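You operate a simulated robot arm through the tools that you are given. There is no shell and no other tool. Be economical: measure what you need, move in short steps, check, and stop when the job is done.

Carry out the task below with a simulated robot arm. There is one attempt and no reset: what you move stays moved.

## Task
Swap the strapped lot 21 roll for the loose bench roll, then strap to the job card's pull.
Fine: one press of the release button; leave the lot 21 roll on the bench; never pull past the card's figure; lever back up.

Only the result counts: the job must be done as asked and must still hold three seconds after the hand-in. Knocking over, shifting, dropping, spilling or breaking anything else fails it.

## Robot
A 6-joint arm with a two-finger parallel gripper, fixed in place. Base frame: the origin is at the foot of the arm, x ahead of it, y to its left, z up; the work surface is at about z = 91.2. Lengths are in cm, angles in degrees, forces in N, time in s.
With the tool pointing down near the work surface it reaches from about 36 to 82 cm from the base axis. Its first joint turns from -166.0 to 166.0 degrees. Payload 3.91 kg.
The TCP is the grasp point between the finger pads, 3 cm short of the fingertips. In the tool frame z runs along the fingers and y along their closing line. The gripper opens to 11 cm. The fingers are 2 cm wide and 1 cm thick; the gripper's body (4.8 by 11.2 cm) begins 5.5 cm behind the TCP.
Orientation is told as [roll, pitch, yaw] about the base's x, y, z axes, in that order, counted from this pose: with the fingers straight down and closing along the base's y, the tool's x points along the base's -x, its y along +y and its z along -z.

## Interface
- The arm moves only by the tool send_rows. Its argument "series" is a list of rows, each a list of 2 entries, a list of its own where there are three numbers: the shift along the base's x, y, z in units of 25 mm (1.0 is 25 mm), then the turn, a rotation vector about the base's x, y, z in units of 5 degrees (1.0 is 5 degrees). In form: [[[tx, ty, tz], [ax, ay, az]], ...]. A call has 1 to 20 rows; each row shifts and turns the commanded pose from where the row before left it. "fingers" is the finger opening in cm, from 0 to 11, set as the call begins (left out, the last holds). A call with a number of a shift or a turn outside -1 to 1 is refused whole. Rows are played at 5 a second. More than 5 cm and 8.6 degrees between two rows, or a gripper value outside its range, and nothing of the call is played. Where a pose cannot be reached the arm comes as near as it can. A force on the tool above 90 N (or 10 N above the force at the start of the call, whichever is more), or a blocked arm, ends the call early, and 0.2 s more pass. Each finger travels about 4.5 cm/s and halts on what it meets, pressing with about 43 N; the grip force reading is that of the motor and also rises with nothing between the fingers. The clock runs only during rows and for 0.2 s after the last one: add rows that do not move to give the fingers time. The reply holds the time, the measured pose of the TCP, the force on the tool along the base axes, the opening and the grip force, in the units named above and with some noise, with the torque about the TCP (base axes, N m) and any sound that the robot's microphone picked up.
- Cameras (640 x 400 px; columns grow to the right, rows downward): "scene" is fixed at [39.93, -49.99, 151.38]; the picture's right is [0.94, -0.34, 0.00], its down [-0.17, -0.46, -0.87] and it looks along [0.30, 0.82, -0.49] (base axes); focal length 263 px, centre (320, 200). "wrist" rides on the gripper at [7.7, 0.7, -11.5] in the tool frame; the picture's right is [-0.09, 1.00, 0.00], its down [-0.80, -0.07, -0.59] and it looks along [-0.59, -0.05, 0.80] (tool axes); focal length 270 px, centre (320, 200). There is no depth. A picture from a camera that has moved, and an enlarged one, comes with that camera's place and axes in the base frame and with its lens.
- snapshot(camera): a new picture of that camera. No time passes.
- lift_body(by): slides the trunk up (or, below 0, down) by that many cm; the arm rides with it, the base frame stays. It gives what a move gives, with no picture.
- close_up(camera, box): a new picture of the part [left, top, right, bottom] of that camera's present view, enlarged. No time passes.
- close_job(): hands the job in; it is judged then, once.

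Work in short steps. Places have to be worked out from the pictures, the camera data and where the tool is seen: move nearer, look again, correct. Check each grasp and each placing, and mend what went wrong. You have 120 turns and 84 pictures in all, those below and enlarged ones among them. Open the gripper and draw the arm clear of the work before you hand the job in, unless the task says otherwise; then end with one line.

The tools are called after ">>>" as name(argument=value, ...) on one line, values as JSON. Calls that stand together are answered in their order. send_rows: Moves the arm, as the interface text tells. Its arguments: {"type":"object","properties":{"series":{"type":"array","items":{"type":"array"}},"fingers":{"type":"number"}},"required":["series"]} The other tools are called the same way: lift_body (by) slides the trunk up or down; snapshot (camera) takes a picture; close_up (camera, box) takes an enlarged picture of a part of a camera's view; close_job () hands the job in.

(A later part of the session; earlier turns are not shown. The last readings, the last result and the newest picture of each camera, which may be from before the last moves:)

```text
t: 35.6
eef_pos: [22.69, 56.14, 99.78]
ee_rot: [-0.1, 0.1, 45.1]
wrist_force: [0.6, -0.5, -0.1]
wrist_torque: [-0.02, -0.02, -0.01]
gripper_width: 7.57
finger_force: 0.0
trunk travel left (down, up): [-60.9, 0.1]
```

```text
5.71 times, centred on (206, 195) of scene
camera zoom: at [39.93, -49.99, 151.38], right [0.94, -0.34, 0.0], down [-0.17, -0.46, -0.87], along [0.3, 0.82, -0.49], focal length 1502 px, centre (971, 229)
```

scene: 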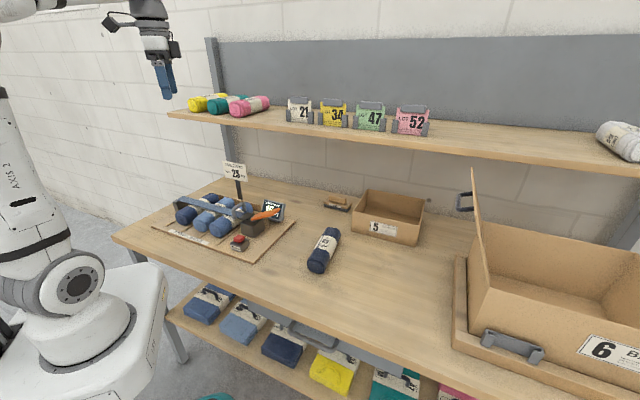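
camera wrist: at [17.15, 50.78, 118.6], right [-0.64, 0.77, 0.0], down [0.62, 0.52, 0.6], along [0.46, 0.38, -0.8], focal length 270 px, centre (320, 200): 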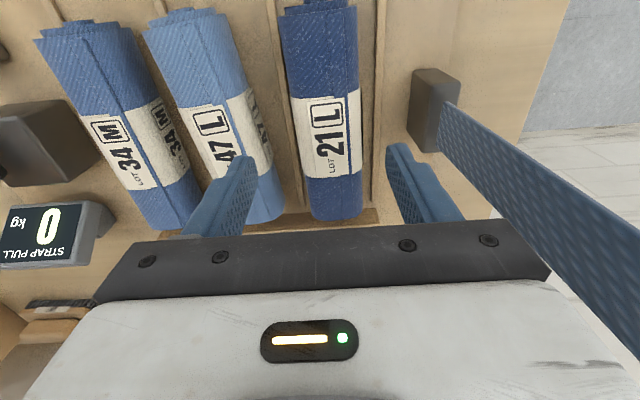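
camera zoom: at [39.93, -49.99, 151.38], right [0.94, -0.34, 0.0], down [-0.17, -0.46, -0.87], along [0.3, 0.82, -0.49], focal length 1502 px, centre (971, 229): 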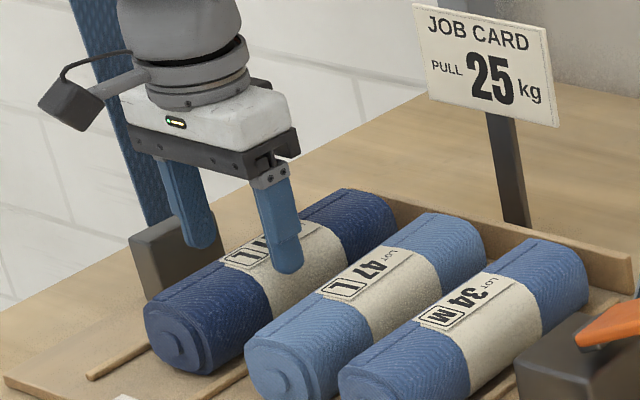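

Fingers are centred about the roll. Descend the last 3.2 cm.

>>> send_rows(series=[[[0, 0, -0.5], [0, 0, 0]], [[0, 0, -0.5], [0, 0, 0]], [[0, 0, -0.28], [0, 0, 0]], [[0, 0, 0], [0, 0, 0]]])

>>> send_rows(series=[[[0, 0, 0], [0, 0, 0]], [[0, 0, 0], [0, 0, 0]], [[0, 0, 0], [0, 0, 0]], [[0, 0, 0], [0, 0, 0]]], fingers=3)

```text
t: 36.6
eef_pos: [23.01, 56.32, 96.33]
ee_rot: [-0.1, 0.1, 44.9]
wrist_force: [0.4, -0.2, -0.7]
wrist_torque: [0.0, 0.02, 0.0]
gripper_width: 7.59
finger_force: 0.1
trunk travel left (down, up): [-60.9, 0.1]
```

```text
t: 37.6
eef_pos: [23.0, 56.23, 96.33]
ee_rot: [-0.1, 0.0, 44.9]
wrist_force: [0.2, 0.7, -0.3]
wrist_torque: [0.01, 0.0, 0.12]
gripper_width: 5.95
finger_force: 42.8
trunk travel left (down, up): [-60.9, 0.1]
```

Gripped at 5.95 cm. Lift straight up and check.

>>> send_rows(series=[[[0, 0, 0.3], [0, 0, 0]], [[0, 0, 0.8], [0, 0, 0]], [[0, 0, 0.9], [0, 0, 0]], [[0, 0, 0.9], [0, 0, 0]], [[0, 0, 0.9], [0, 0, 0]], [[0, 0, 0.9], [0, 0, 0]], [[0, 0, 0.9], [0, 0, 0]], [[0, 0, 0.9], [0, 0, 0]], [[0, 0, 0], [0, 0, 0]]])

>>> snapshot(camera="scene")

```text
t: 39.6
eef_pos: [23.01, 56.22, 112.6]
ee_rot: [-0.1, 0.0, 45.0]
wrist_force: [0.0, 0.4, -3.4]
wrist_torque: [-0.05, 0.01, 0.01]
gripper_width: 5.97
finger_force: 42.6
trunk travel left (down, up): [-60.9, 0.1]
```

```text
44 pictures are left
```

scene: 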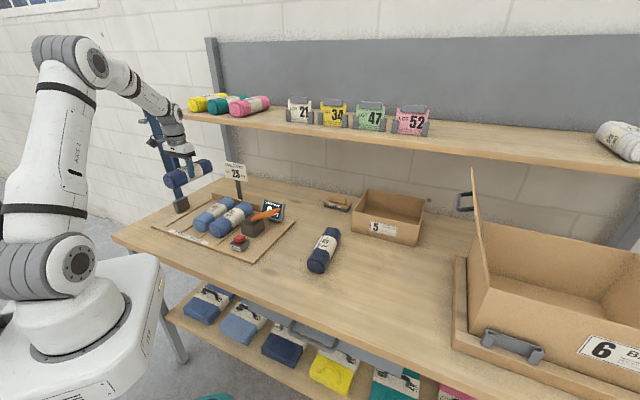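

Roll is held. Carry it over the cradle to the free bench area between the board and the loose roll (x≈55.5, y≈20.9).

>>> send_rows(series=[[[0.8125, -0.883, 0.1], [0, 0, 0]], [[0.8125, -0.883, 0.1], [0, 0, 0]], [[0.8125, -0.883, 0], [0, 0, 0]], [[0.8125, -0.883, 0], [0, 0, 0]], [[0.8125, -0.883, 0], [0, 0, 0]], [[0.8125, -0.883, 0], [0, 0, 0]], [[0.8125, -0.883, 0], [0, 0, 0]], [[0.8125, -0.883, 0], [0, 0, 0]], [[0.8125, -0.883, 0], [0, 0, 0]], [[0.8125, -0.883, 0], [0, 0, 0]], [[0.8125, -0.883, 0], [0, 0, 0]], [[0.8125, -0.883, 0], [0, 0, 0]], [[0.8125, -0.883, 0], [0, 0, 0]], [[0.8125, -0.883, 0], [0, 0, 0]], [[0.8125, -0.883, 0], [0, 0, 0]], [[0.8125, -0.883, 0], [0, 0, 0]], [[0, 0, 0], [0, 0, 0]]])

>>> snapshot(camera="wrist")

>>> close_up(camera="scene", box=[200, 150, 392, 270])

```text
t: 43.2
eef_pos: [55.56, 20.75, 113.17]
ee_rot: [-0.1, 0.0, 45.1]
wrist_force: [-0.5, -0.3, -3.2]
wrist_torque: [-0.07, 0.03, 0.01]
gripper_width: 5.95
finger_force: 43.1
trunk travel left (down, up): [-60.9, 0.1]
```

```text
43 pictures are left
camera wrist: at [49.43, 15.9, 124.53], right [-0.64, 0.77, 0.0], down [0.62, 0.52, 0.59], along [0.46, 0.38, -0.8], focal length 270 px, centre (320, 200)
```

wrist: 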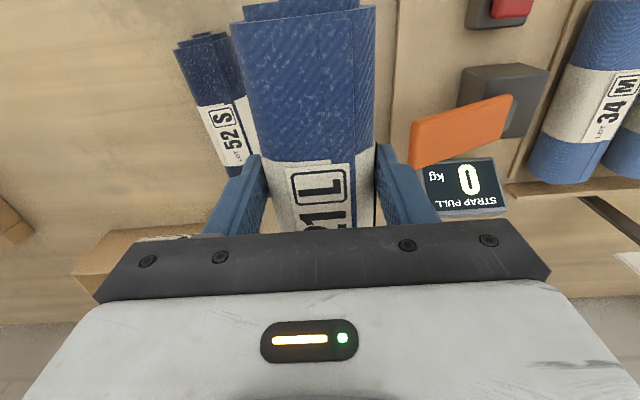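

```text
3.33 times, centred on (296, 210) of scene
camera zoom: at [39.93, -49.99, 151.38], right [0.94, -0.34, 0.0], down [-0.17, -0.46, -0.87], along [0.3, 0.82, -0.49], focal length 876 px, centre (400, 167)
```

zoom: 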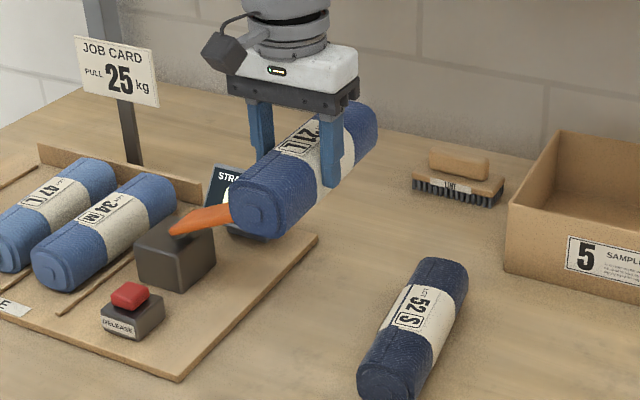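

Space on the bench beneath is clear (board edge at S≈17, roll 52 edge at S≈31.8, I'm at 24.6). Descend to just above the bench.

>>> send_rows(series=[[[0, 0, -0.9], [0, 0, 0]], [[0, 0, -0.9], [0, 0, 0]], [[0, 0, -0.9], [0, 0, 0]], [[0, 0, -0.9], [0, 0, 0]], [[0, 0, -0.9], [0, 0, 0]], [[0, 0, -0.9], [0, 0, 0]], [[0, 0, -0.8], [0, 0, 0]], [[0, 0, 0], [0, 0, 0]]])

>>> send_rows(series=[[[0, 0, -0.16], [0, 0, 0]], [[0, 0, -0.16], [0, 0, 0]], [[0, 0, 0], [0, 0, 0]]])

>>> close_up(camera="scene", box=[220, 180, 364, 270])

```text
t: 45.0
eef_pos: [55.4, 20.84, 97.59]
ee_rot: [0.0, 0.1, 45.0]
wrist_force: [0.1, -0.2, -3.1]
wrist_torque: [-0.09, 0.02, 0.02]
gripper_width: 5.93
finger_force: 43.2
trunk travel left (down, up): [-60.9, 0.1]
```

```text
t: 45.8
eef_pos: [55.62, 21.04, 96.97]
ee_rot: [-0.1, 0.0, 45.0]
wrist_force: [0.2, -0.5, -3.7]
wrist_torque: [-0.02, 0.05, 0.02]
gripper_width: 5.94
finger_force: 43.0
trunk travel left (down, up): [-60.9, 0.1]
```

```text
4.44 times, centred on (292, 225) of scene
camera zoom: at [39.93, -49.99, 151.38], right [0.94, -0.34, 0.0], down [-0.17, -0.46, -0.87], along [0.3, 0.82, -0.49], focal length 1168 px, centre (444, 89)
```

zoom: 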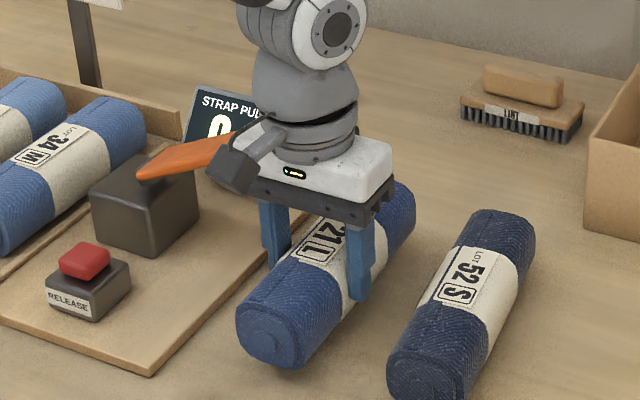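

Still no contact; continue lowering in small steps.

>>> send_rows(series=[[[0, 0, -0.16], [0, 0, 0]], [[0, 0, -0.16], [0, 0, 0]], [[0, 0, -0.12], [0, 0, 0]], [[0, 0, 0], [0, 0, 0]]])

```text
t: 46.8
eef_pos: [55.35, 20.84, 95.78]
ee_rot: [-0.1, 0.0, 45.0]
wrist_force: [0.5, 0.0, -3.0]
wrist_torque: [-0.04, 0.06, 0.02]
gripper_width: 5.95
finger_force: 42.4
trunk travel left (down, up): [-60.9, 0.1]
```

>>> send_rows(series=[[[0, 0, -0.08], [0, 0, 0]], [[0, 0, -0.08], [0, 0, 0]], [[0, 0, 0], [0, 0, 0]]])

```text
t: 47.6
eef_pos: [55.41, 20.78, 95.51]
ee_rot: [-0.1, 0.1, 45.0]
wrist_force: [0.4, 0.1, -3.6]
wrist_torque: [-0.08, 0.07, 0.0]
gripper_width: 5.93
finger_force: 43.0
trunk travel left (down, up): [-60.9, 0.1]
```

>>> send_rows(series=[[[0, 0, -0.08], [0, 0, 0]], [[0, 0, -0.06], [0, 0, 0]], [[0, 0, 0], [0, 0, 0]]])

>>> close_up(camera="scene", box=[250, 200, 362, 270])

```text
t: 48.4
eef_pos: [55.34, 20.85, 95.17]
ee_rot: [0.0, -0.1, 45.1]
wrist_force: [0.1, 0.9, 11.3]
wrist_torque: [-0.51, 0.57, 0.08]
gripper_width: 5.96
finger_force: 42.6
trunk travel left (down, up): [-60.9, 0.1]
```

```text
5.71 times, centred on (306, 235) of scene
camera zoom: at [39.93, -49.99, 151.38], right [0.94, -0.34, 0.0], down [-0.17, -0.46, -0.87], along [0.3, 0.82, -0.49], focal length 1502 px, centre (400, 0)
```

zoom: 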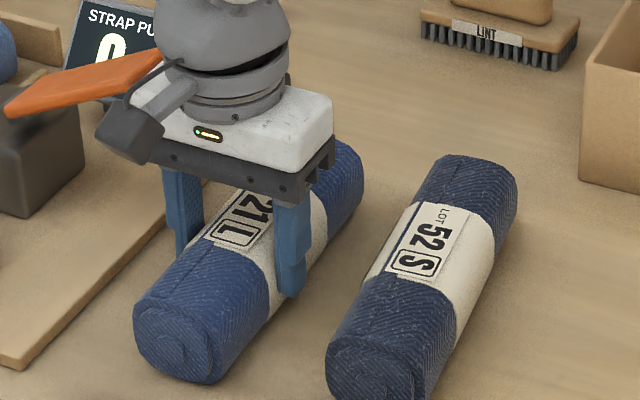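

Contact (11 N up): roll sits on the bench. Open and rise.

>>> send_rows(series=[[[0, 0, 0], [0, 0, 0]], [[0, 0, 0], [0, 0, 0]], [[0, 0, 0.5], [0, 0, 0]], [[0, 0, 0.9], [0, 0, 0]], [[0, 0, 0.9], [0, 0, 0]], [[0, 0, 0.9], [0, 0, 0]], [[0, 0, 0.9], [0, 0, 0]], [[0, 0, 0.9], [0, 0, 0]], [[0, 0, 0], [0, 0, 0]]], fingers=7.6)

>>> snapshot(camera="wrist")

```text
t: 50.4
eef_pos: [55.54, 20.76, 107.66]
ee_rot: [-0.1, 0.1, 45.0]
wrist_force: [-0.8, 0.2, 0.5]
wrist_torque: [0.03, 0.0, 0.0]
gripper_width: 7.59
finger_force: 0.2
trunk travel left (down, up): [-60.9, 0.1]
```

```text
39 pictures are left
camera wrist: at [49.46, 15.9, 119.07], right [-0.64, 0.77, 0.0], down [0.62, 0.52, 0.59], along [0.46, 0.38, -0.8], focal length 270 px, centre (320, 200)
```

wrist: 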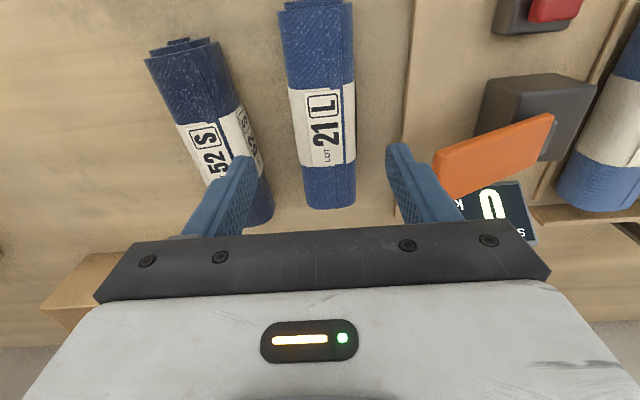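

Lot 21 rests stably. Roll 52 is near (64, 16.4), axis ≈47°. Move above it.

>>> send_rows(series=[[[0.85, -0.44, 0], [0, 0, 0.1]], [[0.85, -0.44, 0], [0, 0, 0.1]], [[0.85, -0.44, 0], [0, 0, 0.1]], [[0.85, -0.44, 0], [0, 0, 0.1]], [[0, 0, 0], [0, 0, 0]]])

>>> snapshot(camera="wrist")

```text
t: 51.6
eef_pos: [63.93, 16.4, 107.43]
ee_rot: [-0.1, -0.1, 47.1]
wrist_force: [1.3, 0.3, 0.9]
wrist_torque: [0.04, -0.03, 0.03]
gripper_width: 7.59
finger_force: 0.1
trunk travel left (down, up): [-60.9, 0.1]
```

```text
38 pictures are left
camera wrist: at [58.01, 11.38, 118.79], right [-0.67, 0.74, 0.0], down [0.6, 0.54, 0.59], along [0.44, 0.4, -0.8], focal length 270 px, centre (320, 200)
```

wrist: 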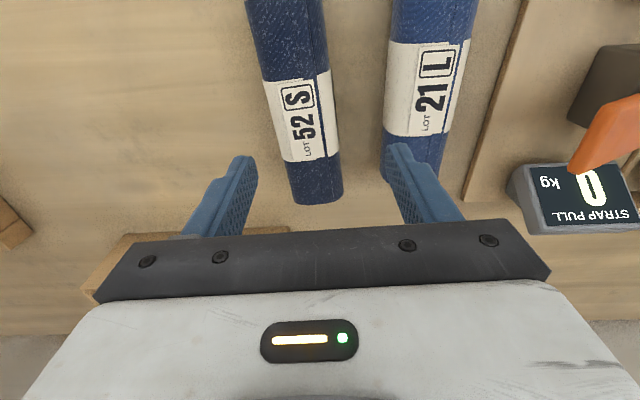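

Roll 52 centre refined to (64.7, 15.4), axis ≈50°. Adjust and descend partly.

>>> send_rows(series=[[[0.3, -0.4, 0], [0, 0, 0.3]], [[0, 0, -0.6], [0, 0, 0.3]], [[0, 0, -0.8], [0, 0, 0]], [[0, 0, -0.8], [0, 0, 0]], [[0, 0, -0.8], [0, 0, 0]], [[0, 0, 0], [0, 0, 0]]])

>>> snapshot(camera="wrist")

```text
t: 53.0
eef_pos: [64.58, 15.49, 100.28]
ee_rot: [-0.1, 0.0, 50.1]
wrist_force: [0.1, -0.5, 1.0]
wrist_torque: [-0.02, 0.0, 0.0]
gripper_width: 7.61
finger_force: 0.0
trunk travel left (down, up): [-60.9, 0.1]
```

```text
37 pictures are left
camera wrist: at [59.0, 10.18, 111.6], right [-0.71, 0.71, 0.0], down [0.57, 0.57, 0.59], along [0.42, 0.42, -0.8], focal length 270 px, centre (320, 200)
```

wrist: 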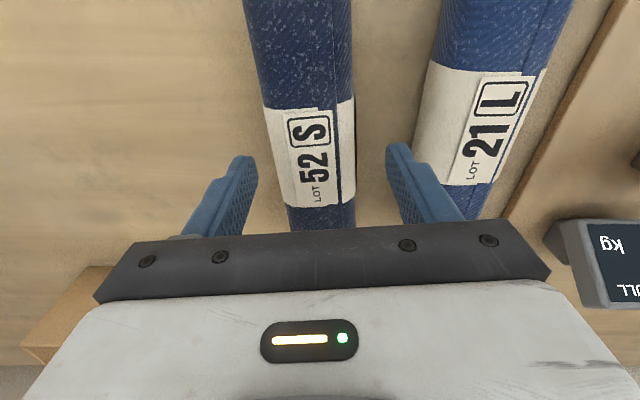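

Nearly centred (0.25 cm correction). Descend and grip.

>>> send_rows(series=[[[0.07, -0.07, -0.5], [0, 0, 0]], [[0, 0, -0.6], [0, 0, 0]], [[0, 0, -0.6], [0, 0, 0]], [[0, 0, -0.28], [0, 0, 0]], [[0, 0, 0], [0, 0, 0]]])

>>> send_rows(series=[[[0, 0, 0], [0, 0, 0]], [[0, 0, 0], [0, 0, 0]], [[0, 0, 0], [0, 0, 0]], [[0, 0, 0], [0, 0, 0]]], fingers=3)

```text
t: 54.2
eef_pos: [65.02, 15.27, 95.19]
ee_rot: [-0.1, 0.0, 49.9]
wrist_force: [-0.8, 1.0, -0.5]
wrist_torque: [-0.02, 0.01, 0.01]
gripper_width: 7.6
finger_force: 0.1
trunk travel left (down, up): [-60.9, 0.1]
```

```text
t: 55.2
eef_pos: [64.94, 15.25, 95.12]
ee_rot: [-0.1, 0.0, 50.0]
wrist_force: [0.6, 0.4, 0.9]
wrist_torque: [0.05, -0.03, -0.03]
gripper_width: 5.93
finger_force: 42.6
trunk travel left (down, up): [-60.9, 0.1]
```

Gripped 5.93 cm. Lift, straighten yaw to 45°.

>>> send_rows(series=[[[0, 0, 0.4], [0, 0, 0]], [[0, 0, 0.9], [0, 0, 0]], [[0, 0, 0.9], [0, 0, 0]], [[0, 0, 0.9], [0, 0, 0]], [[0, 0, 0.9], [0, 0, 0]], [[0, 0, 0.9], [0, 0, 0]], [[0, 0, 0.9], [0, 0, -0.5]], [[0, 0, 0.9], [0, 0, -0.5]], [[0, 0, 0.6], [0, 0, 0]], [[0, 0, 0], [0, 0, 0]]])

>>> close_up(camera="scene", box=[130, 90, 386, 250])

```text
t: 57.4
eef_pos: [64.94, 15.21, 113.2]
ee_rot: [0.0, 0.1, 45.0]
wrist_force: [-0.1, -0.3, -2.8]
wrist_torque: [-0.02, 0.03, 0.01]
gripper_width: 5.95
finger_force: 43.3
trunk travel left (down, up): [-60.9, 0.1]
```

```text
2.50 times, centred on (258, 170) of scene
camera zoom: at [39.93, -49.99, 151.38], right [0.94, -0.34, 0.0], down [-0.17, -0.46, -0.87], along [0.3, 0.82, -0.49], focal length 657 px, centre (475, 275)
```

zoom: 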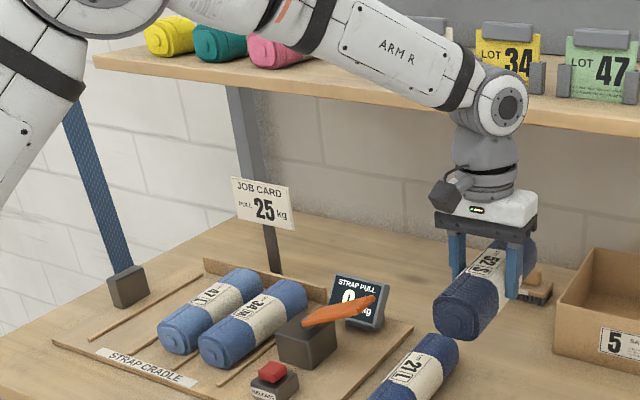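

Carry it back along the same line to above the empty nest.

>>> send_rows(series=[[[-0.929, 0.911, 0], [0, 0, 0]], [[-0.929, 0.911, 0], [0, 0, 0]], [[-0.929, 0.911, 0], [0, 0, 0]], [[-0.929, 0.911, 0], [0, 0, 0]], [[-0.929, 0.911, 0], [0, 0, 0]], [[-0.929, 0.911, 0], [0, 0, 0]], [[-0.929, 0.911, 0], [0, 0, 0]], [[-0.929, 0.911, 0], [0, 0, 0]], [[-0.929, 0.911, 0], [0, 0, 0]], [[-0.929, 0.911, 0], [0, 0, 0]], [[-0.929, 0.911, 0], [0, 0, 0]], [[-0.929, 0.911, 0], [0, 0, 0]], [[-0.929, 0.911, 0], [0, 0, 0]], [[-0.929, 0.911, 0], [0, 0, 0]], [[-0.929, 0.911, 0], [0, 0, 0]], [[-0.929, 0.911, 0], [0, 0, 0]], [[-0.929, 0.911, 0], [0, 0, 0]], [[-0.929, 0.911, 0], [0, 0, 0]], [[0, 0, 0], [0, 0, 0]]])

>>> snapshot(camera="wrist")

>>> close_up(camera="scene", box=[130, 120, 290, 220])

```text
t: 61.4
eef_pos: [22.98, 56.12, 113.14]
ee_rot: [-0.1, 0.0, 45.1]
wrist_force: [-0.6, 0.0, -2.9]
wrist_torque: [-0.01, 0.03, -0.01]
gripper_width: 5.93
finger_force: 42.7
trunk travel left (down, up): [-60.9, 0.1]
```

```text
35 pictures are left
camera wrist: at [16.91, 51.27, 124.56], right [-0.64, 0.77, 0.0], down [0.62, 0.52, 0.59], along [0.46, 0.38, -0.8], focal length 270 px, centre (320, 200)
```

wrist: 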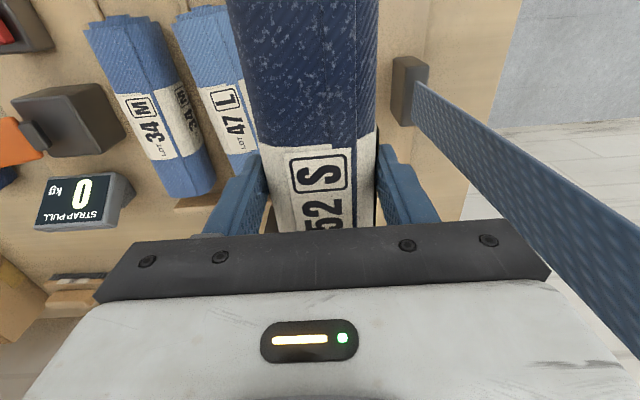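

```text
4.00 times, centred on (210, 170) of scene
camera zoom: at [39.93, -49.99, 151.38], right [0.94, -0.34, 0.0], down [-0.17, -0.46, -0.87], along [0.3, 0.82, -0.49], focal length 1051 px, centre (760, 320)
```

zoom: 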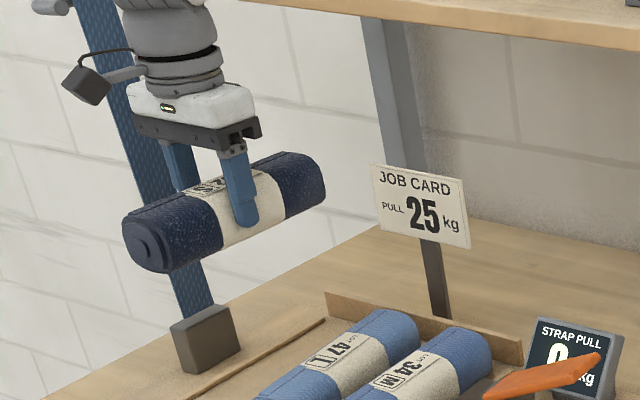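

Aligned as when roll 21 was lifted. Descend.

>>> send_rows(series=[[[0, 0, -0.9], [0, 0, 0]], [[0, 0, -0.9], [0, 0, 0]], [[0, 0, -0.9], [0, 0, 0]], [[0, 0, -0.9], [0, 0, 0]], [[0, 0, -0.9], [0, 0, 0]], [[0, 0, -0.8], [0, 0, 0]], [[0, 0, -0.7], [0, 0, 0]], [[0, 0, -0.3], [0, 0, 0]], [[0, 0, 0], [0, 0, 0]]])

>>> send_rows(series=[[[0, 0, -0.1], [0, 0, 0]], [[0, 0, -0.06], [0, 0, 0]], [[0, 0, 0], [0, 0, 0]]])

>>> close_up(camera="scene", box=[150, 160, 278, 240])

```text
t: 63.4
eef_pos: [23.02, 56.25, 97.61]
ee_rot: [-0.1, 0.0, 45.0]
wrist_force: [-0.2, -0.7, -4.2]
wrist_torque: [-0.04, 0.01, 0.02]
gripper_width: 5.96
finger_force: 43.1
trunk travel left (down, up): [-60.9, 0.1]
```

```text
t: 64.2
eef_pos: [22.98, 56.27, 97.16]
ee_rot: [-0.1, 0.1, 45.0]
wrist_force: [-0.4, 0.5, -3.5]
wrist_torque: [-0.04, 0.0, 0.01]
gripper_width: 5.97
finger_force: 42.5
trunk travel left (down, up): [-60.9, 0.1]
```

```text
5.00 times, centred on (214, 200) of scene
camera zoom: at [39.93, -49.99, 151.38], right [0.94, -0.34, 0.0], down [-0.17, -0.46, -0.87], along [0.3, 0.82, -0.49], focal length 1314 px, centre (850, 200)
```

zoom: 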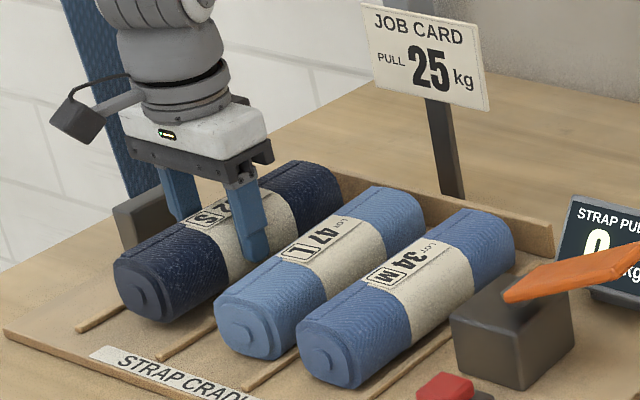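

>>> send_rows(series=[[[0, 0, -0.12], [0, 0, 0]], [[0, 0, -0.12], [0, 0, 0]], [[0, 0, -0.1], [0, 0, 0]], [[0, 0, 0], [0, 0, 0]]])

```text
t: 65.2
eef_pos: [23.05, 56.33, 96.31]
ee_rot: [-0.1, 0.0, 45.0]
wrist_force: [-0.2, 0.0, -4.1]
wrist_torque: [-0.03, 0.03, -0.01]
gripper_width: 5.91
finger_force: 43.1
trunk travel left (down, up): [-60.9, 0.1]
```

No contact yet; a few more millimetres.

>>> send_rows(series=[[[0, 0, -0.06], [0, 0, 0]], [[0, 0, -0.06], [0, 0, 0]], [[0, 0, 0], [0, 0, 0]]])

```text
t: 66.0
eef_pos: [23.02, 56.28, 96.25]
ee_rot: [0.1, -0.3, 45.0]
wrist_force: [2.6, 5.9, 19.4]
wrist_torque: [-0.6, 0.66, -0.12]
gripper_width: 5.92
finger_force: 43.2
trunk travel left (down, up): [-60.9, 0.1]
```

Contact: roll sits in the nest. Open modestly and rise straight up.

>>> send_rows(series=[[[0, 0, 0.06], [0, 0, 0]], [[0, 0, 0], [0, 0, 0]], [[0, 0, 0.5], [0, 0, 0]], [[0, 0, 0.9], [0, 0, 0]], [[0, 0, 0.9], [0, 0, 0]], [[0, 0, 0.9], [0, 0, 0]], [[0, 0, 0.9], [0, 0, 0]], [[-0.3, -0.3, 0.9], [0, 0, 0]], [[-0.5, -0.5, 0.9], [0, 0, 0]], [[-0.5, -0.5, 0.9], [0, 0, 0]], [[-0.5, -0.5, 0.9], [0, 0, 0]], [[-0.5, -0.5, 0.9], [0, 0, 0]], [[-0.5, -0.5, 0.6], [0, 0, 0]], [[-0.5, -0.5, 0], [0, 0, 0]], [[0, 0, 0], [0, 0, 0]]], fingers=7.6)

>>> snapshot(camera="wrist")

>>> close_up(camera="scene", box=[110, 80, 302, 240])

```text
t: 69.2
eef_pos: [14.84, 48.0, 119.13]
ee_rot: [-0.1, 0.0, 44.9]
wrist_force: [-0.2, 0.2, 0.2]
wrist_torque: [0.01, 0.02, 0.04]
gripper_width: 7.6
finger_force: 0.0
trunk travel left (down, up): [-60.9, 0.1]
```

```text
32 pictures are left
camera wrist: at [8.72, 43.18, 130.39], right [-0.64, 0.77, 0.0], down [0.62, 0.52, 0.59], along [0.46, 0.38, -0.8], focal length 270 px, centre (320, 200)
```

wrist: 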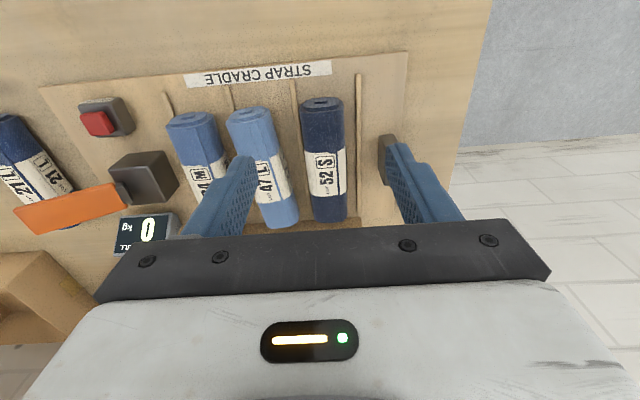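

```text
2.50 times, centred on (206, 160) of scene
camera zoom: at [39.93, -49.99, 151.38], right [0.94, -0.34, 0.0], down [-0.17, -0.46, -0.87], along [0.3, 0.82, -0.49], focal length 657 px, centre (605, 300)
```

zoom: 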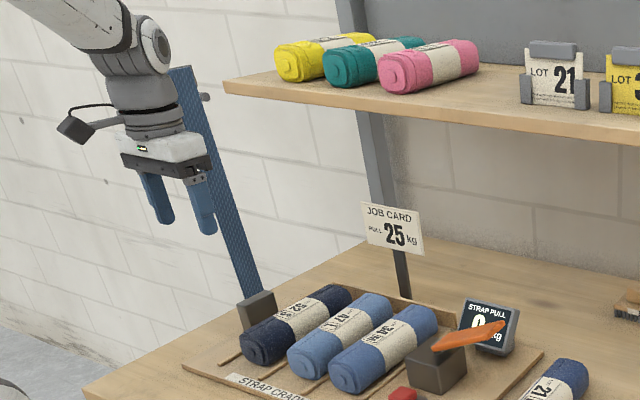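

Roll 52 sits in the nest. Now return to the strap handle: go back up to the approach point beside it.

>>> send_rows(series=[[[-0.495, 0.605, 0.825], [0, 0, 0]], [[-0.495, 0.605, 0.825], [0, 0, 0]], [[-0.495, 0.605, 0.825], [0, 0, 0]], [[-0.495, 0.605, 0.825], [0, 0, 0]], [[-0.495, 0.605, 0.825], [0, 0, 0]], [[-0.495, 0.605, 0.825], [0, 0, 0]], [[-0.495, 0.605, 0.825], [0, 0, 0]], [[-0.495, 0.605, 0.825], [0, 0, 0]], [[0, 0, 0], [0, 0, 0]]], fingers=4.5)

>>> snapshot(camera="wrist")

```text
t: 71.2
eef_pos: [4.7, 59.97, 135.99]
ee_rot: [-0.1, 0.0, 45.0]
wrist_force: [0.9, -0.2, -0.9]
wrist_torque: [-0.01, -0.03, 0.0]
gripper_width: 4.49
finger_force: 0.2
trunk travel left (down, up): [-60.9, 0.1]
```

```text
30 pictures are left
camera wrist: at [-1.38, 55.07, 147.24], right [-0.64, 0.77, 0.0], down [0.62, 0.52, 0.59], along [0.46, 0.38, -0.8], focal length 270 px, centre (320, 200)
```

wrist: 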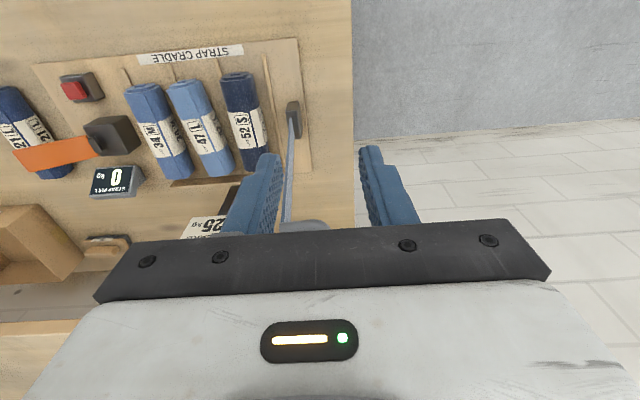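

I see the strap edge-on with the handle ahead. Move over the bar at the earlier release location, staying high.

>>> send_rows(series=[[[0.74, 0.74, 0], [-0.18, -0.18, 0]], [[0.74, 0.74, 0], [-0.18, -0.18, 0]], [[0.74, 0.74, 0], [-0.18, -0.18, 0]], [[0.74, 0.74, 0], [-0.18, -0.18, 0]], [[0, 0, 0], [0, 0, 0]]])

>>> close_up(camera="scene", box=[90, 80, 218, 160])

>>> snapshot(camera="wrist")

```text
t: 72.4
eef_pos: [12.11, 66.58, 134.82]
ee_rot: [-5.1, -0.1, 45.1]
wrist_force: [0.1, 0.5, 0.3]
wrist_torque: [0.02, 0.01, 0.0]
gripper_width: 4.49
finger_force: 0.0
out of reach, approached as far as the arm can: row 4
trunk travel left (down, up): [-60.9, 0.1]
```

```text
5.00 times, centred on (154, 120) of scene
camera zoom: at [39.93, -49.99, 151.38], right [0.94, -0.34, 0.0], down [-0.17, -0.46, -0.87], along [0.3, 0.82, -0.49], focal length 1314 px, centre (1150, 600)
```

zoom: 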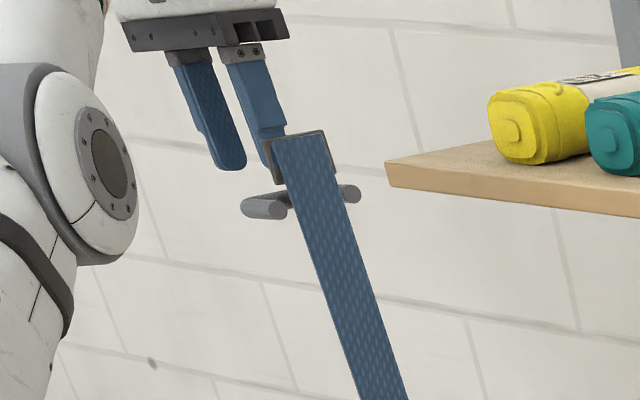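

```text
28 pictures are left
camera wrist: at [5.33, 62.39, 146.18], right [-0.64, 0.76, -0.09], down [0.58, 0.55, 0.6], along [0.51, 0.33, -0.8], focal length 270 px, centre (320, 200)
```

wrist: 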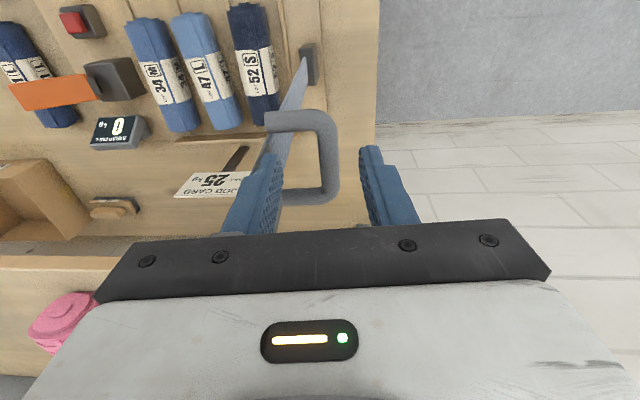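

The handle shows clearly: bar centre ≈ (12.5, 67.15, 130.2), within 0.3 cm of the TCP sideways. Narrow to 3.2 cm, shift slightly and begin the descent.

>>> send_rows(series=[[[-0.06, 0.12, -0.1], [0, 0, 0]], [[-0.02, 0.06, -0.1], [0, 0, 0]], [[0, 0, 0], [0, 0, 0]]], fingers=3.2)

>>> close_up(camera="wrist", box=[220, 80, 428, 210])

```text
t: 73.2
eef_pos: [11.96, 66.76, 134.49]
ee_rot: [-5.3, -0.1, 45.1]
wrist_force: [-0.6, 1.0, 0.2]
wrist_torque: [-0.01, 0.02, 0.01]
gripper_width: 3.21
finger_force: 0.2
trunk travel left (down, up): [-60.9, 0.1]
```

```text
3.08 times, centred on (324, 145) of wrist
camera zoom: at [5.12, 62.68, 145.67], right [-0.64, 0.76, -0.09], down [0.58, 0.55, 0.6], along [0.51, 0.33, -0.8], focal length 832 px, centre (308, 369)
```

zoom: 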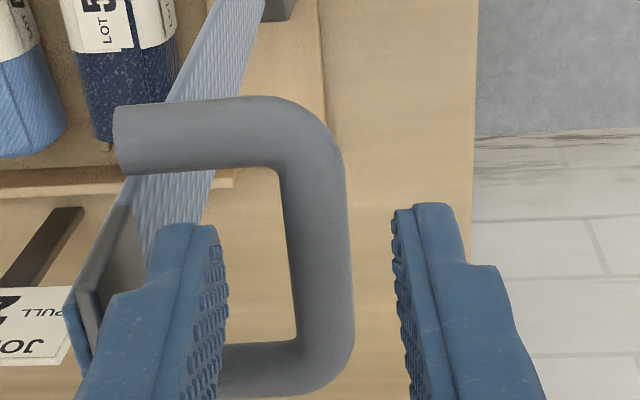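

The bar lies between the fingers and the inner finger is inside the loop. Descend onto it and close.

>>> send_rows(series=[[[0.01, 0.01, -0.5], [0, 0, 0]], [[0.01, 0.01, -0.5], [0, 0, 0]], [[0.01, 0.01, -0.5], [0, 0, 0]], [[0, 0, 0], [0, 0, 0]]])

>>> close_up(camera="wrist", box=[220, 80, 428, 210])

```text
t: 74.2
eef_pos: [12.1, 67.25, 130.71]
ee_rot: [-5.2, 0.0, 45.0]
wrist_force: [0.0, -0.2, -0.2]
wrist_torque: [0.04, 0.02, 0.0]
gripper_width: 3.19
finger_force: 0.1
trunk travel left (down, up): [-60.9, 0.1]
```

```text
3.08 times, centred on (324, 145) of wrist
camera zoom: at [5.26, 63.1, 141.96], right [-0.64, 0.76, -0.09], down [0.58, 0.55, 0.6], along [0.51, 0.33, -0.8], focal length 832 px, centre (308, 369)
```

zoom: 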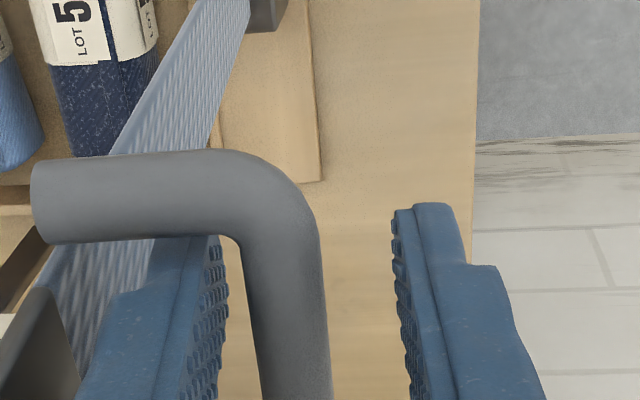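

>>> send_rows(series=[[[0.08, -0.08, -0.1], [0, 0, 0]], [[0, 0, 0], [0, 0, 0]]])

>>> send_rows(series=[[[0, 0, 0], [0, 0, 0]], [[0, 0, 0], [0, 0, 0]], [[0, 0, 0], [0, 0, 0]]], fingers=0)

```text
t: 74.8
eef_pos: [12.24, 66.88, 130.42]
ee_rot: [-5.2, 0.1, 44.9]
wrist_force: [-0.3, -0.8, 0.7]
wrist_torque: [-0.03, 0.02, 0.0]
gripper_width: 3.21
finger_force: 0.0
trunk travel left (down, up): [-60.9, 0.1]
```

```text
t: 75.6
eef_pos: [12.35, 66.87, 130.4]
ee_rot: [-5.1, 0.0, 45.0]
wrist_force: [-1.3, 0.1, 0.2]
wrist_torque: [0.0, -0.02, 0.02]
gripper_width: 1.33
finger_force: 45.2
trunk travel left (down, up): [-60.9, 0.1]
```

Bar gripped (1.33 cm). Now swing the strap back along the recorded path, first back over vertical.

>>> send_rows(series=[[[0.28, -0.27, 0.04], [0, 0, 0]], [[0.28, -0.27, 0.04], [0, 0, 0]], [[0.28, -0.27, 0.04], [0, 0, 0]], [[0.315, -0.33, 0.02], [-0.15, -0.15, 0]], [[0.315, -0.33, 0.01], [-0.15, -0.15, 0]], [[0, 0, 0], [0, 0, 0]]])

```text
t: 77.0
eef_pos: [15.93, 63.16, 130.97]
ee_rot: [-7.4, 0.0, 45.1]
wrist_force: [5.4, 4.9, 6.6]
wrist_torque: [0.08, -0.17, 0.0]
gripper_width: 1.36
finger_force: 44.7
trunk travel left (down, up): [-60.9, 0.1]
```

>>> send_rows(series=[[[0.33, -0.33, 0.04], [-0.7, -0.7, 0]], [[0.33, -0.33, 0.02], [-0.7, -0.7, 0]], [[0, 0, 0], [-0.7, -0.7, 0]], [[0.294, -0.294, -0.03], [-0.5, -0.5, 0]], [[0.294, -0.294, -0.04], [-0.4, -0.4, 0]], [[0, 0, 0], [0, 0, 0]]])

>>> close_up(camera="scene", box=[90, 80, 314, 220])

```text
t: 78.4
eef_pos: [18.98, 60.24, 130.72]
ee_rot: [-28.7, 0.2, 45.1]
wrist_force: [-1.3, 2.0, -16.1]
wrist_torque: [0.25, -0.12, 0.11]
gripper_width: 1.33
finger_force: 45.1
trunk travel left (down, up): [-60.9, 0.1]
```

```text
2.86 times, centred on (202, 150) of scene
camera zoom: at [39.93, -49.99, 151.38], right [0.94, -0.34, 0.0], down [-0.17, -0.46, -0.87], along [0.3, 0.82, -0.49], focal length 751 px, centre (657, 343)
```

zoom: 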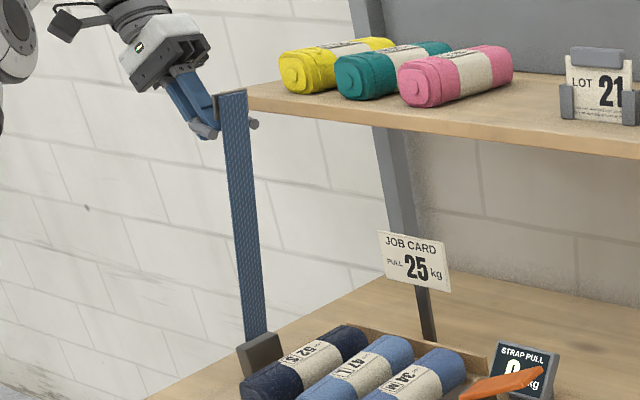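

>>> send_rows(series=[[[0.311, -0.311, -0.14], [-0.3, -0.3, 0]], [[0.311, -0.311, -0.12], [-0.3, -0.3, 0]], [[0.311, -0.311, -0.1], [-0.3, -0.3, 0]], [[0.48, -0.48, -0.2], [-0.35, -0.35, 0]], [[0.48, -0.48, -0.24], [-0.35, -0.35, 0]], [[0, 0, 0], [0, 0, 0]]])

```text
t: 79.8
eef_pos: [23.9, 55.37, 129.07]
ee_rot: [-39.9, 0.1, 44.9]
wrist_force: [-1.0, -0.5, -2.4]
wrist_torque: [-0.17, 0.18, -0.27]
gripper_width: 1.33
finger_force: 44.9
trunk travel left (down, up): [-60.9, 0.1]
```

Very low forces. Continue down the arc, 25° more.

>>> send_rows(series=[[[0.749, -0.749, -0.396], [0, 0, 0]], [[0.718, -0.718, -0.484], [0, 0, 0]], [[0.684, -0.684, -0.572], [0, 0, 0]], [[0, 0, 0], [0, 0, 0]]])

```text
t: 80.8
eef_pos: [29.12, 50.13, 125.24]
ee_rot: [-39.9, 0.3, 45.2]
wrist_force: [-14.0, 6.8, -21.9]
wrist_torque: [0.2, 0.11, -0.1]
gripper_width: 1.38
finger_force: 44.5
trunk travel left (down, up): [-60.9, 0.1]
```

>>> send_rows(series=[[[0.591, -0.591, -0.776], [0, 0, 0]], [[0.605, -0.605, -0.728], [0, 0, 0]], [[0.557, -0.557, -0.804], [0.6, 0.6, 0]], [[0, 0, 0], [0, 0, 0]]])

>>> close_up(camera="scene", box=[130, 120, 306, 230])

```text
t: 81.8
eef_pos: [33.67, 45.6, 119.6]
ee_rot: [-35.6, 0.0, 45.0]
wrist_force: [-25.1, 2.7, -17.8]
wrist_torque: [0.17, 0.2, -0.04]
gripper_width: 1.31
finger_force: 44.8
trunk travel left (down, up): [-60.9, 0.1]
```

```text
3.64 times, centred on (218, 175) of scene
camera zoom: at [39.93, -49.99, 151.38], right [0.94, -0.34, 0.0], down [-0.17, -0.46, -0.87], along [0.3, 0.82, -0.49], focal length 956 px, centre (691, 291)
```

zoom: 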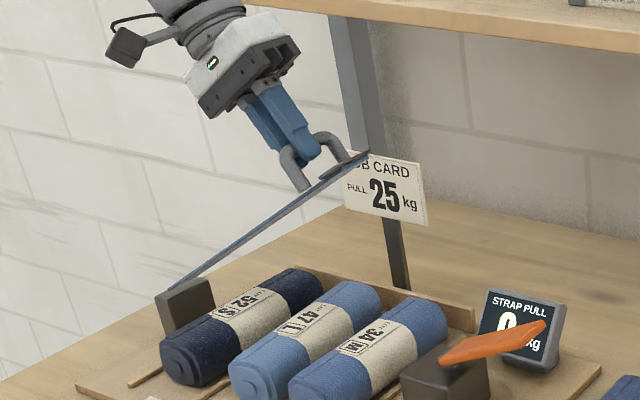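

>>> send_rows(series=[[[0.323, -0.435, -0.96], [0.65, 0.65, 0]], [[0.452, -0.452, -0.9], [0.7, 0.7, 0]], [[0.396, -0.396, -0.952], [0.7, 0.7, 0]], [[0, 0, 0], [0, 0, 0]]])

```text
t: 82.8
eef_pos: [37.14, 42.0, 112.44]
ee_rot: [-21.0, -0.1, 45.1]
wrist_force: [19.4, -0.4, 6.2]
wrist_torque: [0.57, -0.78, 0.32]
gripper_width: 1.34
finger_force: 44.9
trunk travel left (down, up): [-60.9, 0.1]
```

>>> send_rows(series=[[[0.41, -0.298, -0.78], [0.55, 0.55, 0]], [[0.255, -0.255, -0.92], [0.6, 0.6, 0]], [[0.198, -0.198, -0.9], [0.6, 0.6, 0]], [[0, 0, 0], [0, 0, 0]]])

>>> close_up(camera="scene", box=[150, 150, 310, 250])

```text
t: 83.8
eef_pos: [38.97, 40.33, 106.05]
ee_rot: [-8.6, 0.1, 45.0]
wrist_force: [8.3, -5.4, 1.4]
wrist_torque: [-0.42, 0.26, -0.05]
gripper_width: 1.34
finger_force: 44.9
trunk travel left (down, up): [-60.9, 0.1]
```

```text
4.00 times, centred on (230, 200) of scene
camera zoom: at [39.93, -49.99, 151.38], right [0.94, -0.34, 0.0], down [-0.17, -0.46, -0.87], along [0.3, 0.82, -0.49], focal length 1051 px, centre (680, 200)
```

zoom: 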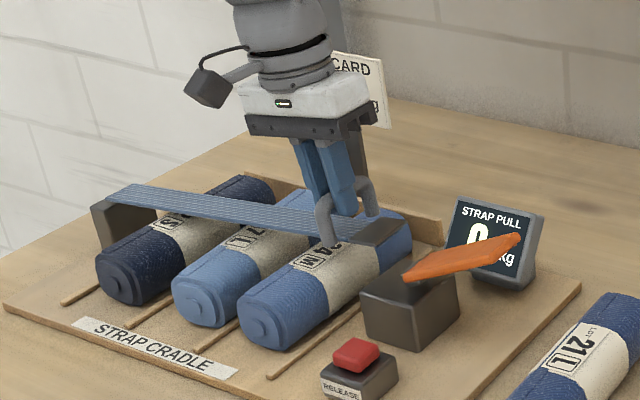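

Last ~4 cm: lower the strap end onto the ratchet in small steps.

>>> send_rows(series=[[[0.1, -0.09, -0.4], [0.3, 0.3, 0]], [[0.05, -0.05, -0.4], [0.3, 0.3, 0]], [[0.04, -0.04, -0.35], [0.3, 0.3, 0]], [[0.03, -0.03, -0.25], [0.3, 0.3, 0]], [[0, 0, 0], [0, 0, 0]]])

>>> close_up(camera="scene", box=[170, 160, 298, 240])

```text
t: 85.0
eef_pos: [39.48, 39.66, 102.71]
ee_rot: [-0.1, -0.2, 45.0]
wrist_force: [11.5, -19.5, 21.0]
wrist_torque: [-0.55, 0.14, 0.03]
gripper_width: 1.31
finger_force: 44.6
trunk travel left (down, up): [-60.9, 0.1]
```

```text
5.00 times, centred on (234, 200) of scene
camera zoom: at [39.93, -49.99, 151.38], right [0.94, -0.34, 0.0], down [-0.17, -0.46, -0.87], along [0.3, 0.82, -0.49], focal length 1314 px, centre (750, 200)
```

zoom: 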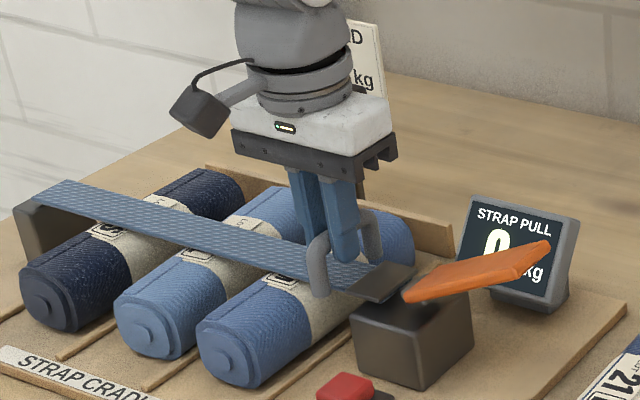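

Contact (21 N up). Press down slightly more to be sure it seats, and listen.

>>> send_rows(series=[[[0.04, -0.06, -0.1], [0, 0, 0]], [[0, 0, -0.08], [0, 0, 0]], [[0, 0, 0], [0, 0, 0]]])

>>> close_up(camera="wrist", box=[190, 60, 450, 230])

```text
t: 85.8
eef_pos: [39.29, 39.69, 102.55]
ee_rot: [-0.1, -0.9, 45.0]
wrist_force: [7.0, -2.8, 60.5]
wrist_torque: [-0.11, -0.04, -0.04]
gripper_width: 1.36
finger_force: 44.9
trunk travel left (down, up): [-60.9, 0.1]
```

```text
2.35 times, centred on (320, 145) of wrist
camera zoom: at [33.22, 34.79, 113.79], right [-0.64, 0.77, 0.0], down [0.61, 0.51, 0.61], along [0.46, 0.39, -0.8], focal length 636 px, centre (320, 329)
```

zoom: 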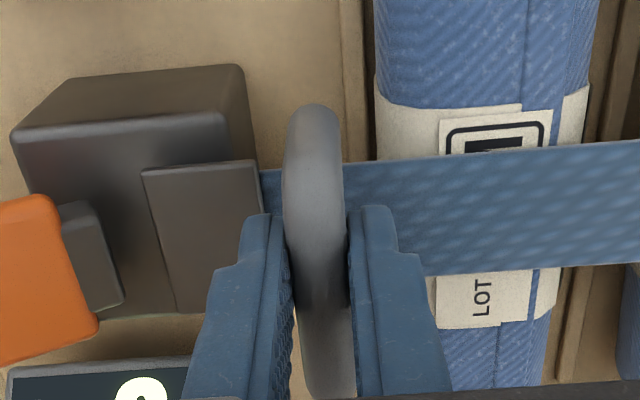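

Fully seated, same as before. Relieve the load, open, and rise clear.

>>> send_rows(series=[[[0, 0, 0.16], [0, 0, 0]], [[0, 0, 0.08], [0, 0, 0]]])

>>> send_rows(series=[[[0, 0, 0], [0, 0, 0]], [[0, 0, 0], [0, 0, 0]], [[0, 0, 0], [0, 0, 0]], [[0, 0, 0.4], [0, 0, 0]], [[0, 0, 0.8], [0, 0, 0]], [[0, 0, 0.9], [0, 0, 0]], [[0, 0, 0.9], [0, 0, 0]], [[0, 0, 0.9], [0, 0, 0]], [[0, 0, 0.9], [0, 0, 0]], [[0, 0, 0], [0, 0, 0]]], fingers=5)

>>> snapshot(camera="wrist")

>>> close_up(camera="scene", box=[170, 160, 330, 260])

```text
t: 86.4
eef_pos: [39.46, 39.65, 102.59]
ee_rot: [-0.2, -0.4, 44.9]
wrist_force: [10.1, 2.6, 25.3]
wrist_torque: [0.81, -0.97, -0.07]
gripper_width: 1.33
finger_force: 45.3
trunk travel left (down, up): [-60.9, 0.1]
```

```text
t: 88.6
eef_pos: [39.44, 39.9, 114.72]
ee_rot: [-0.2, 0.0, 45.1]
wrist_force: [-0.4, 0.4, 0.4]
wrist_torque: [0.01, 0.02, 0.03]
gripper_width: 5.01
finger_force: 0.1
trunk travel left (down, up): [-60.9, 0.1]
```

```text
20 pictures are left
camera wrist: at [33.34, 35.08, 126.06], right [-0.64, 0.77, 0.0], down [0.61, 0.52, 0.59], along [0.46, 0.38, -0.8], focal length 270 px, centre (320, 200)
```

wrist: 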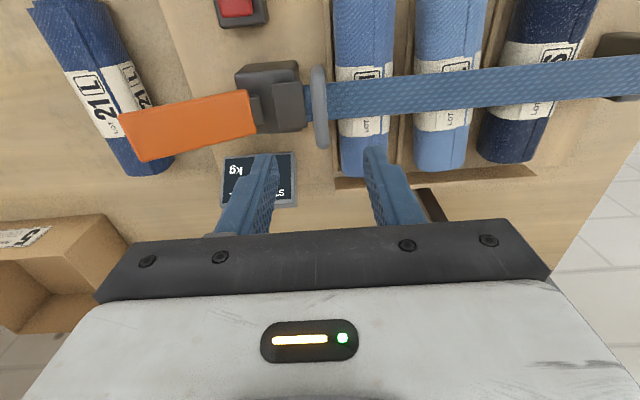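

```text
4.00 times, centred on (250, 210) of scene
camera zoom: at [39.93, -49.99, 151.38], right [0.94, -0.34, 0.0], down [-0.17, -0.46, -0.87], along [0.3, 0.82, -0.49], focal length 1051 px, centre (600, 160)
```

zoom: 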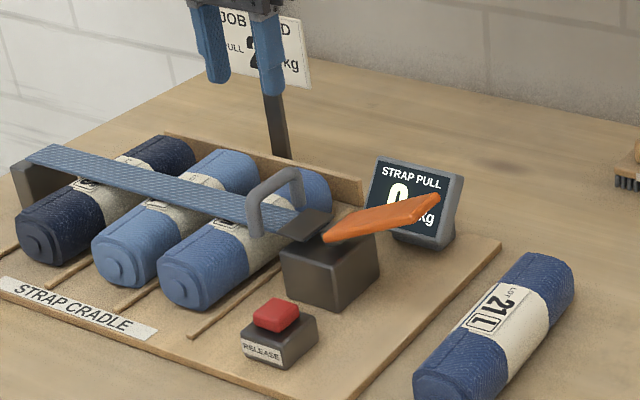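

Strap seated on all three rolls. Lever runs from about (45.4,35.4,98) to tip (52.3,28.4,103). Close fingers and go above the outer part of it.

>>> send_rows(series=[[[0.9, -0.784, 0], [0, 0, 0]], [[0.9, -0.784, 0], [0, 0, 0]], [[0.9, -0.784, -0.2], [0, 0, 0]], [[0.9, -0.784, -0.5], [0, 0, 0]], [[0.9, -0.784, -0.8], [0, 0, 0]], [[0, 0, -0.8], [0, 0, 0]], [[0, 0, 0], [0, 0, 0]]], fingers=0)

>>> close_up(camera="scene", box=[210, 160, 322, 230])

>>> close_up(camera="wrist", box=[200, 60, 456, 220])

```text
t: 90.2
eef_pos: [50.46, 30.07, 108.76]
ee_rot: [-0.2, -0.1, 45.1]
wrist_force: [0.9, -0.3, -0.3]
wrist_torque: [-0.02, -0.05, 0.04]
gripper_width: 0.0
finger_force: 38.1
trunk travel left (down, up): [-60.9, 0.1]
```

```text
5.71 times, centred on (266, 195) of scene
camera zoom: at [39.93, -49.99, 151.38], right [0.94, -0.34, 0.0], down [-0.17, -0.46, -0.87], along [0.3, 0.82, -0.49], focal length 1502 px, centre (629, 229)
```

zoom: 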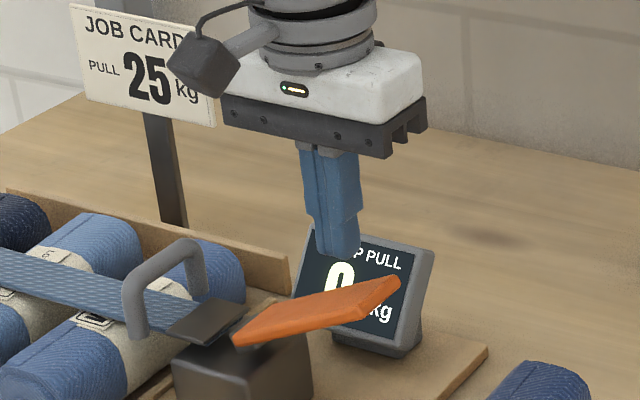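

```text
2.50 times, centred on (328, 140) of wrist
camera zoom: at [44.29, 25.23, 120.08], right [-0.64, 0.77, 0.0], down [0.61, 0.52, 0.59], along [0.46, 0.38, -0.8], focal length 676 px, centre (300, 350)
```

zoom: 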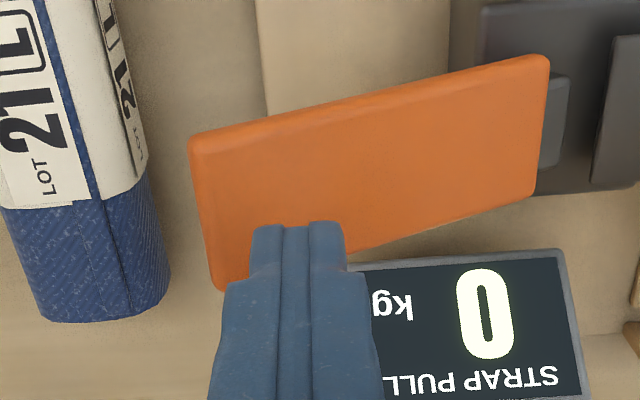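

Tips will land mid-width, ~2.6 cm from the lever's end. Descend to just above, then press in small steps.

>>> send_rows(series=[[[0, 0, -0.6], [0, 0, 0]], [[0, 0, -0.6], [0, 0, 0]], [[0, 0, -0.2], [0, 0, 0]], [[0, 0, -0.1], [0, 0, 0]], [[0, 0, 0], [0, 0, 0]]])

```text
t: 91.4
eef_pos: [50.48, 30.05, 105.08]
ee_rot: [-0.1, 0.1, 45.0]
wrist_force: [0.2, -0.4, 0.5]
wrist_torque: [0.03, -0.04, 0.04]
gripper_width: 0.0
finger_force: 37.0
trunk travel left (down, up): [-60.9, 0.1]
```

>>> send_rows(series=[[[0, 0, -0.16], [0, 0, 0]], [[0, 0, -0.16], [0, 0, 0]], [[0, 0, 0], [0, 0, 0]]])

```text
t: 92.2
eef_pos: [50.52, 30.15, 104.29]
ee_rot: [-0.2, 0.0, 44.9]
wrist_force: [1.5, -0.6, 2.0]
wrist_torque: [-0.05, -0.06, 0.0]
gripper_width: 0.01
finger_force: 37.6
trunk travel left (down, up): [-60.9, 0.1]
```

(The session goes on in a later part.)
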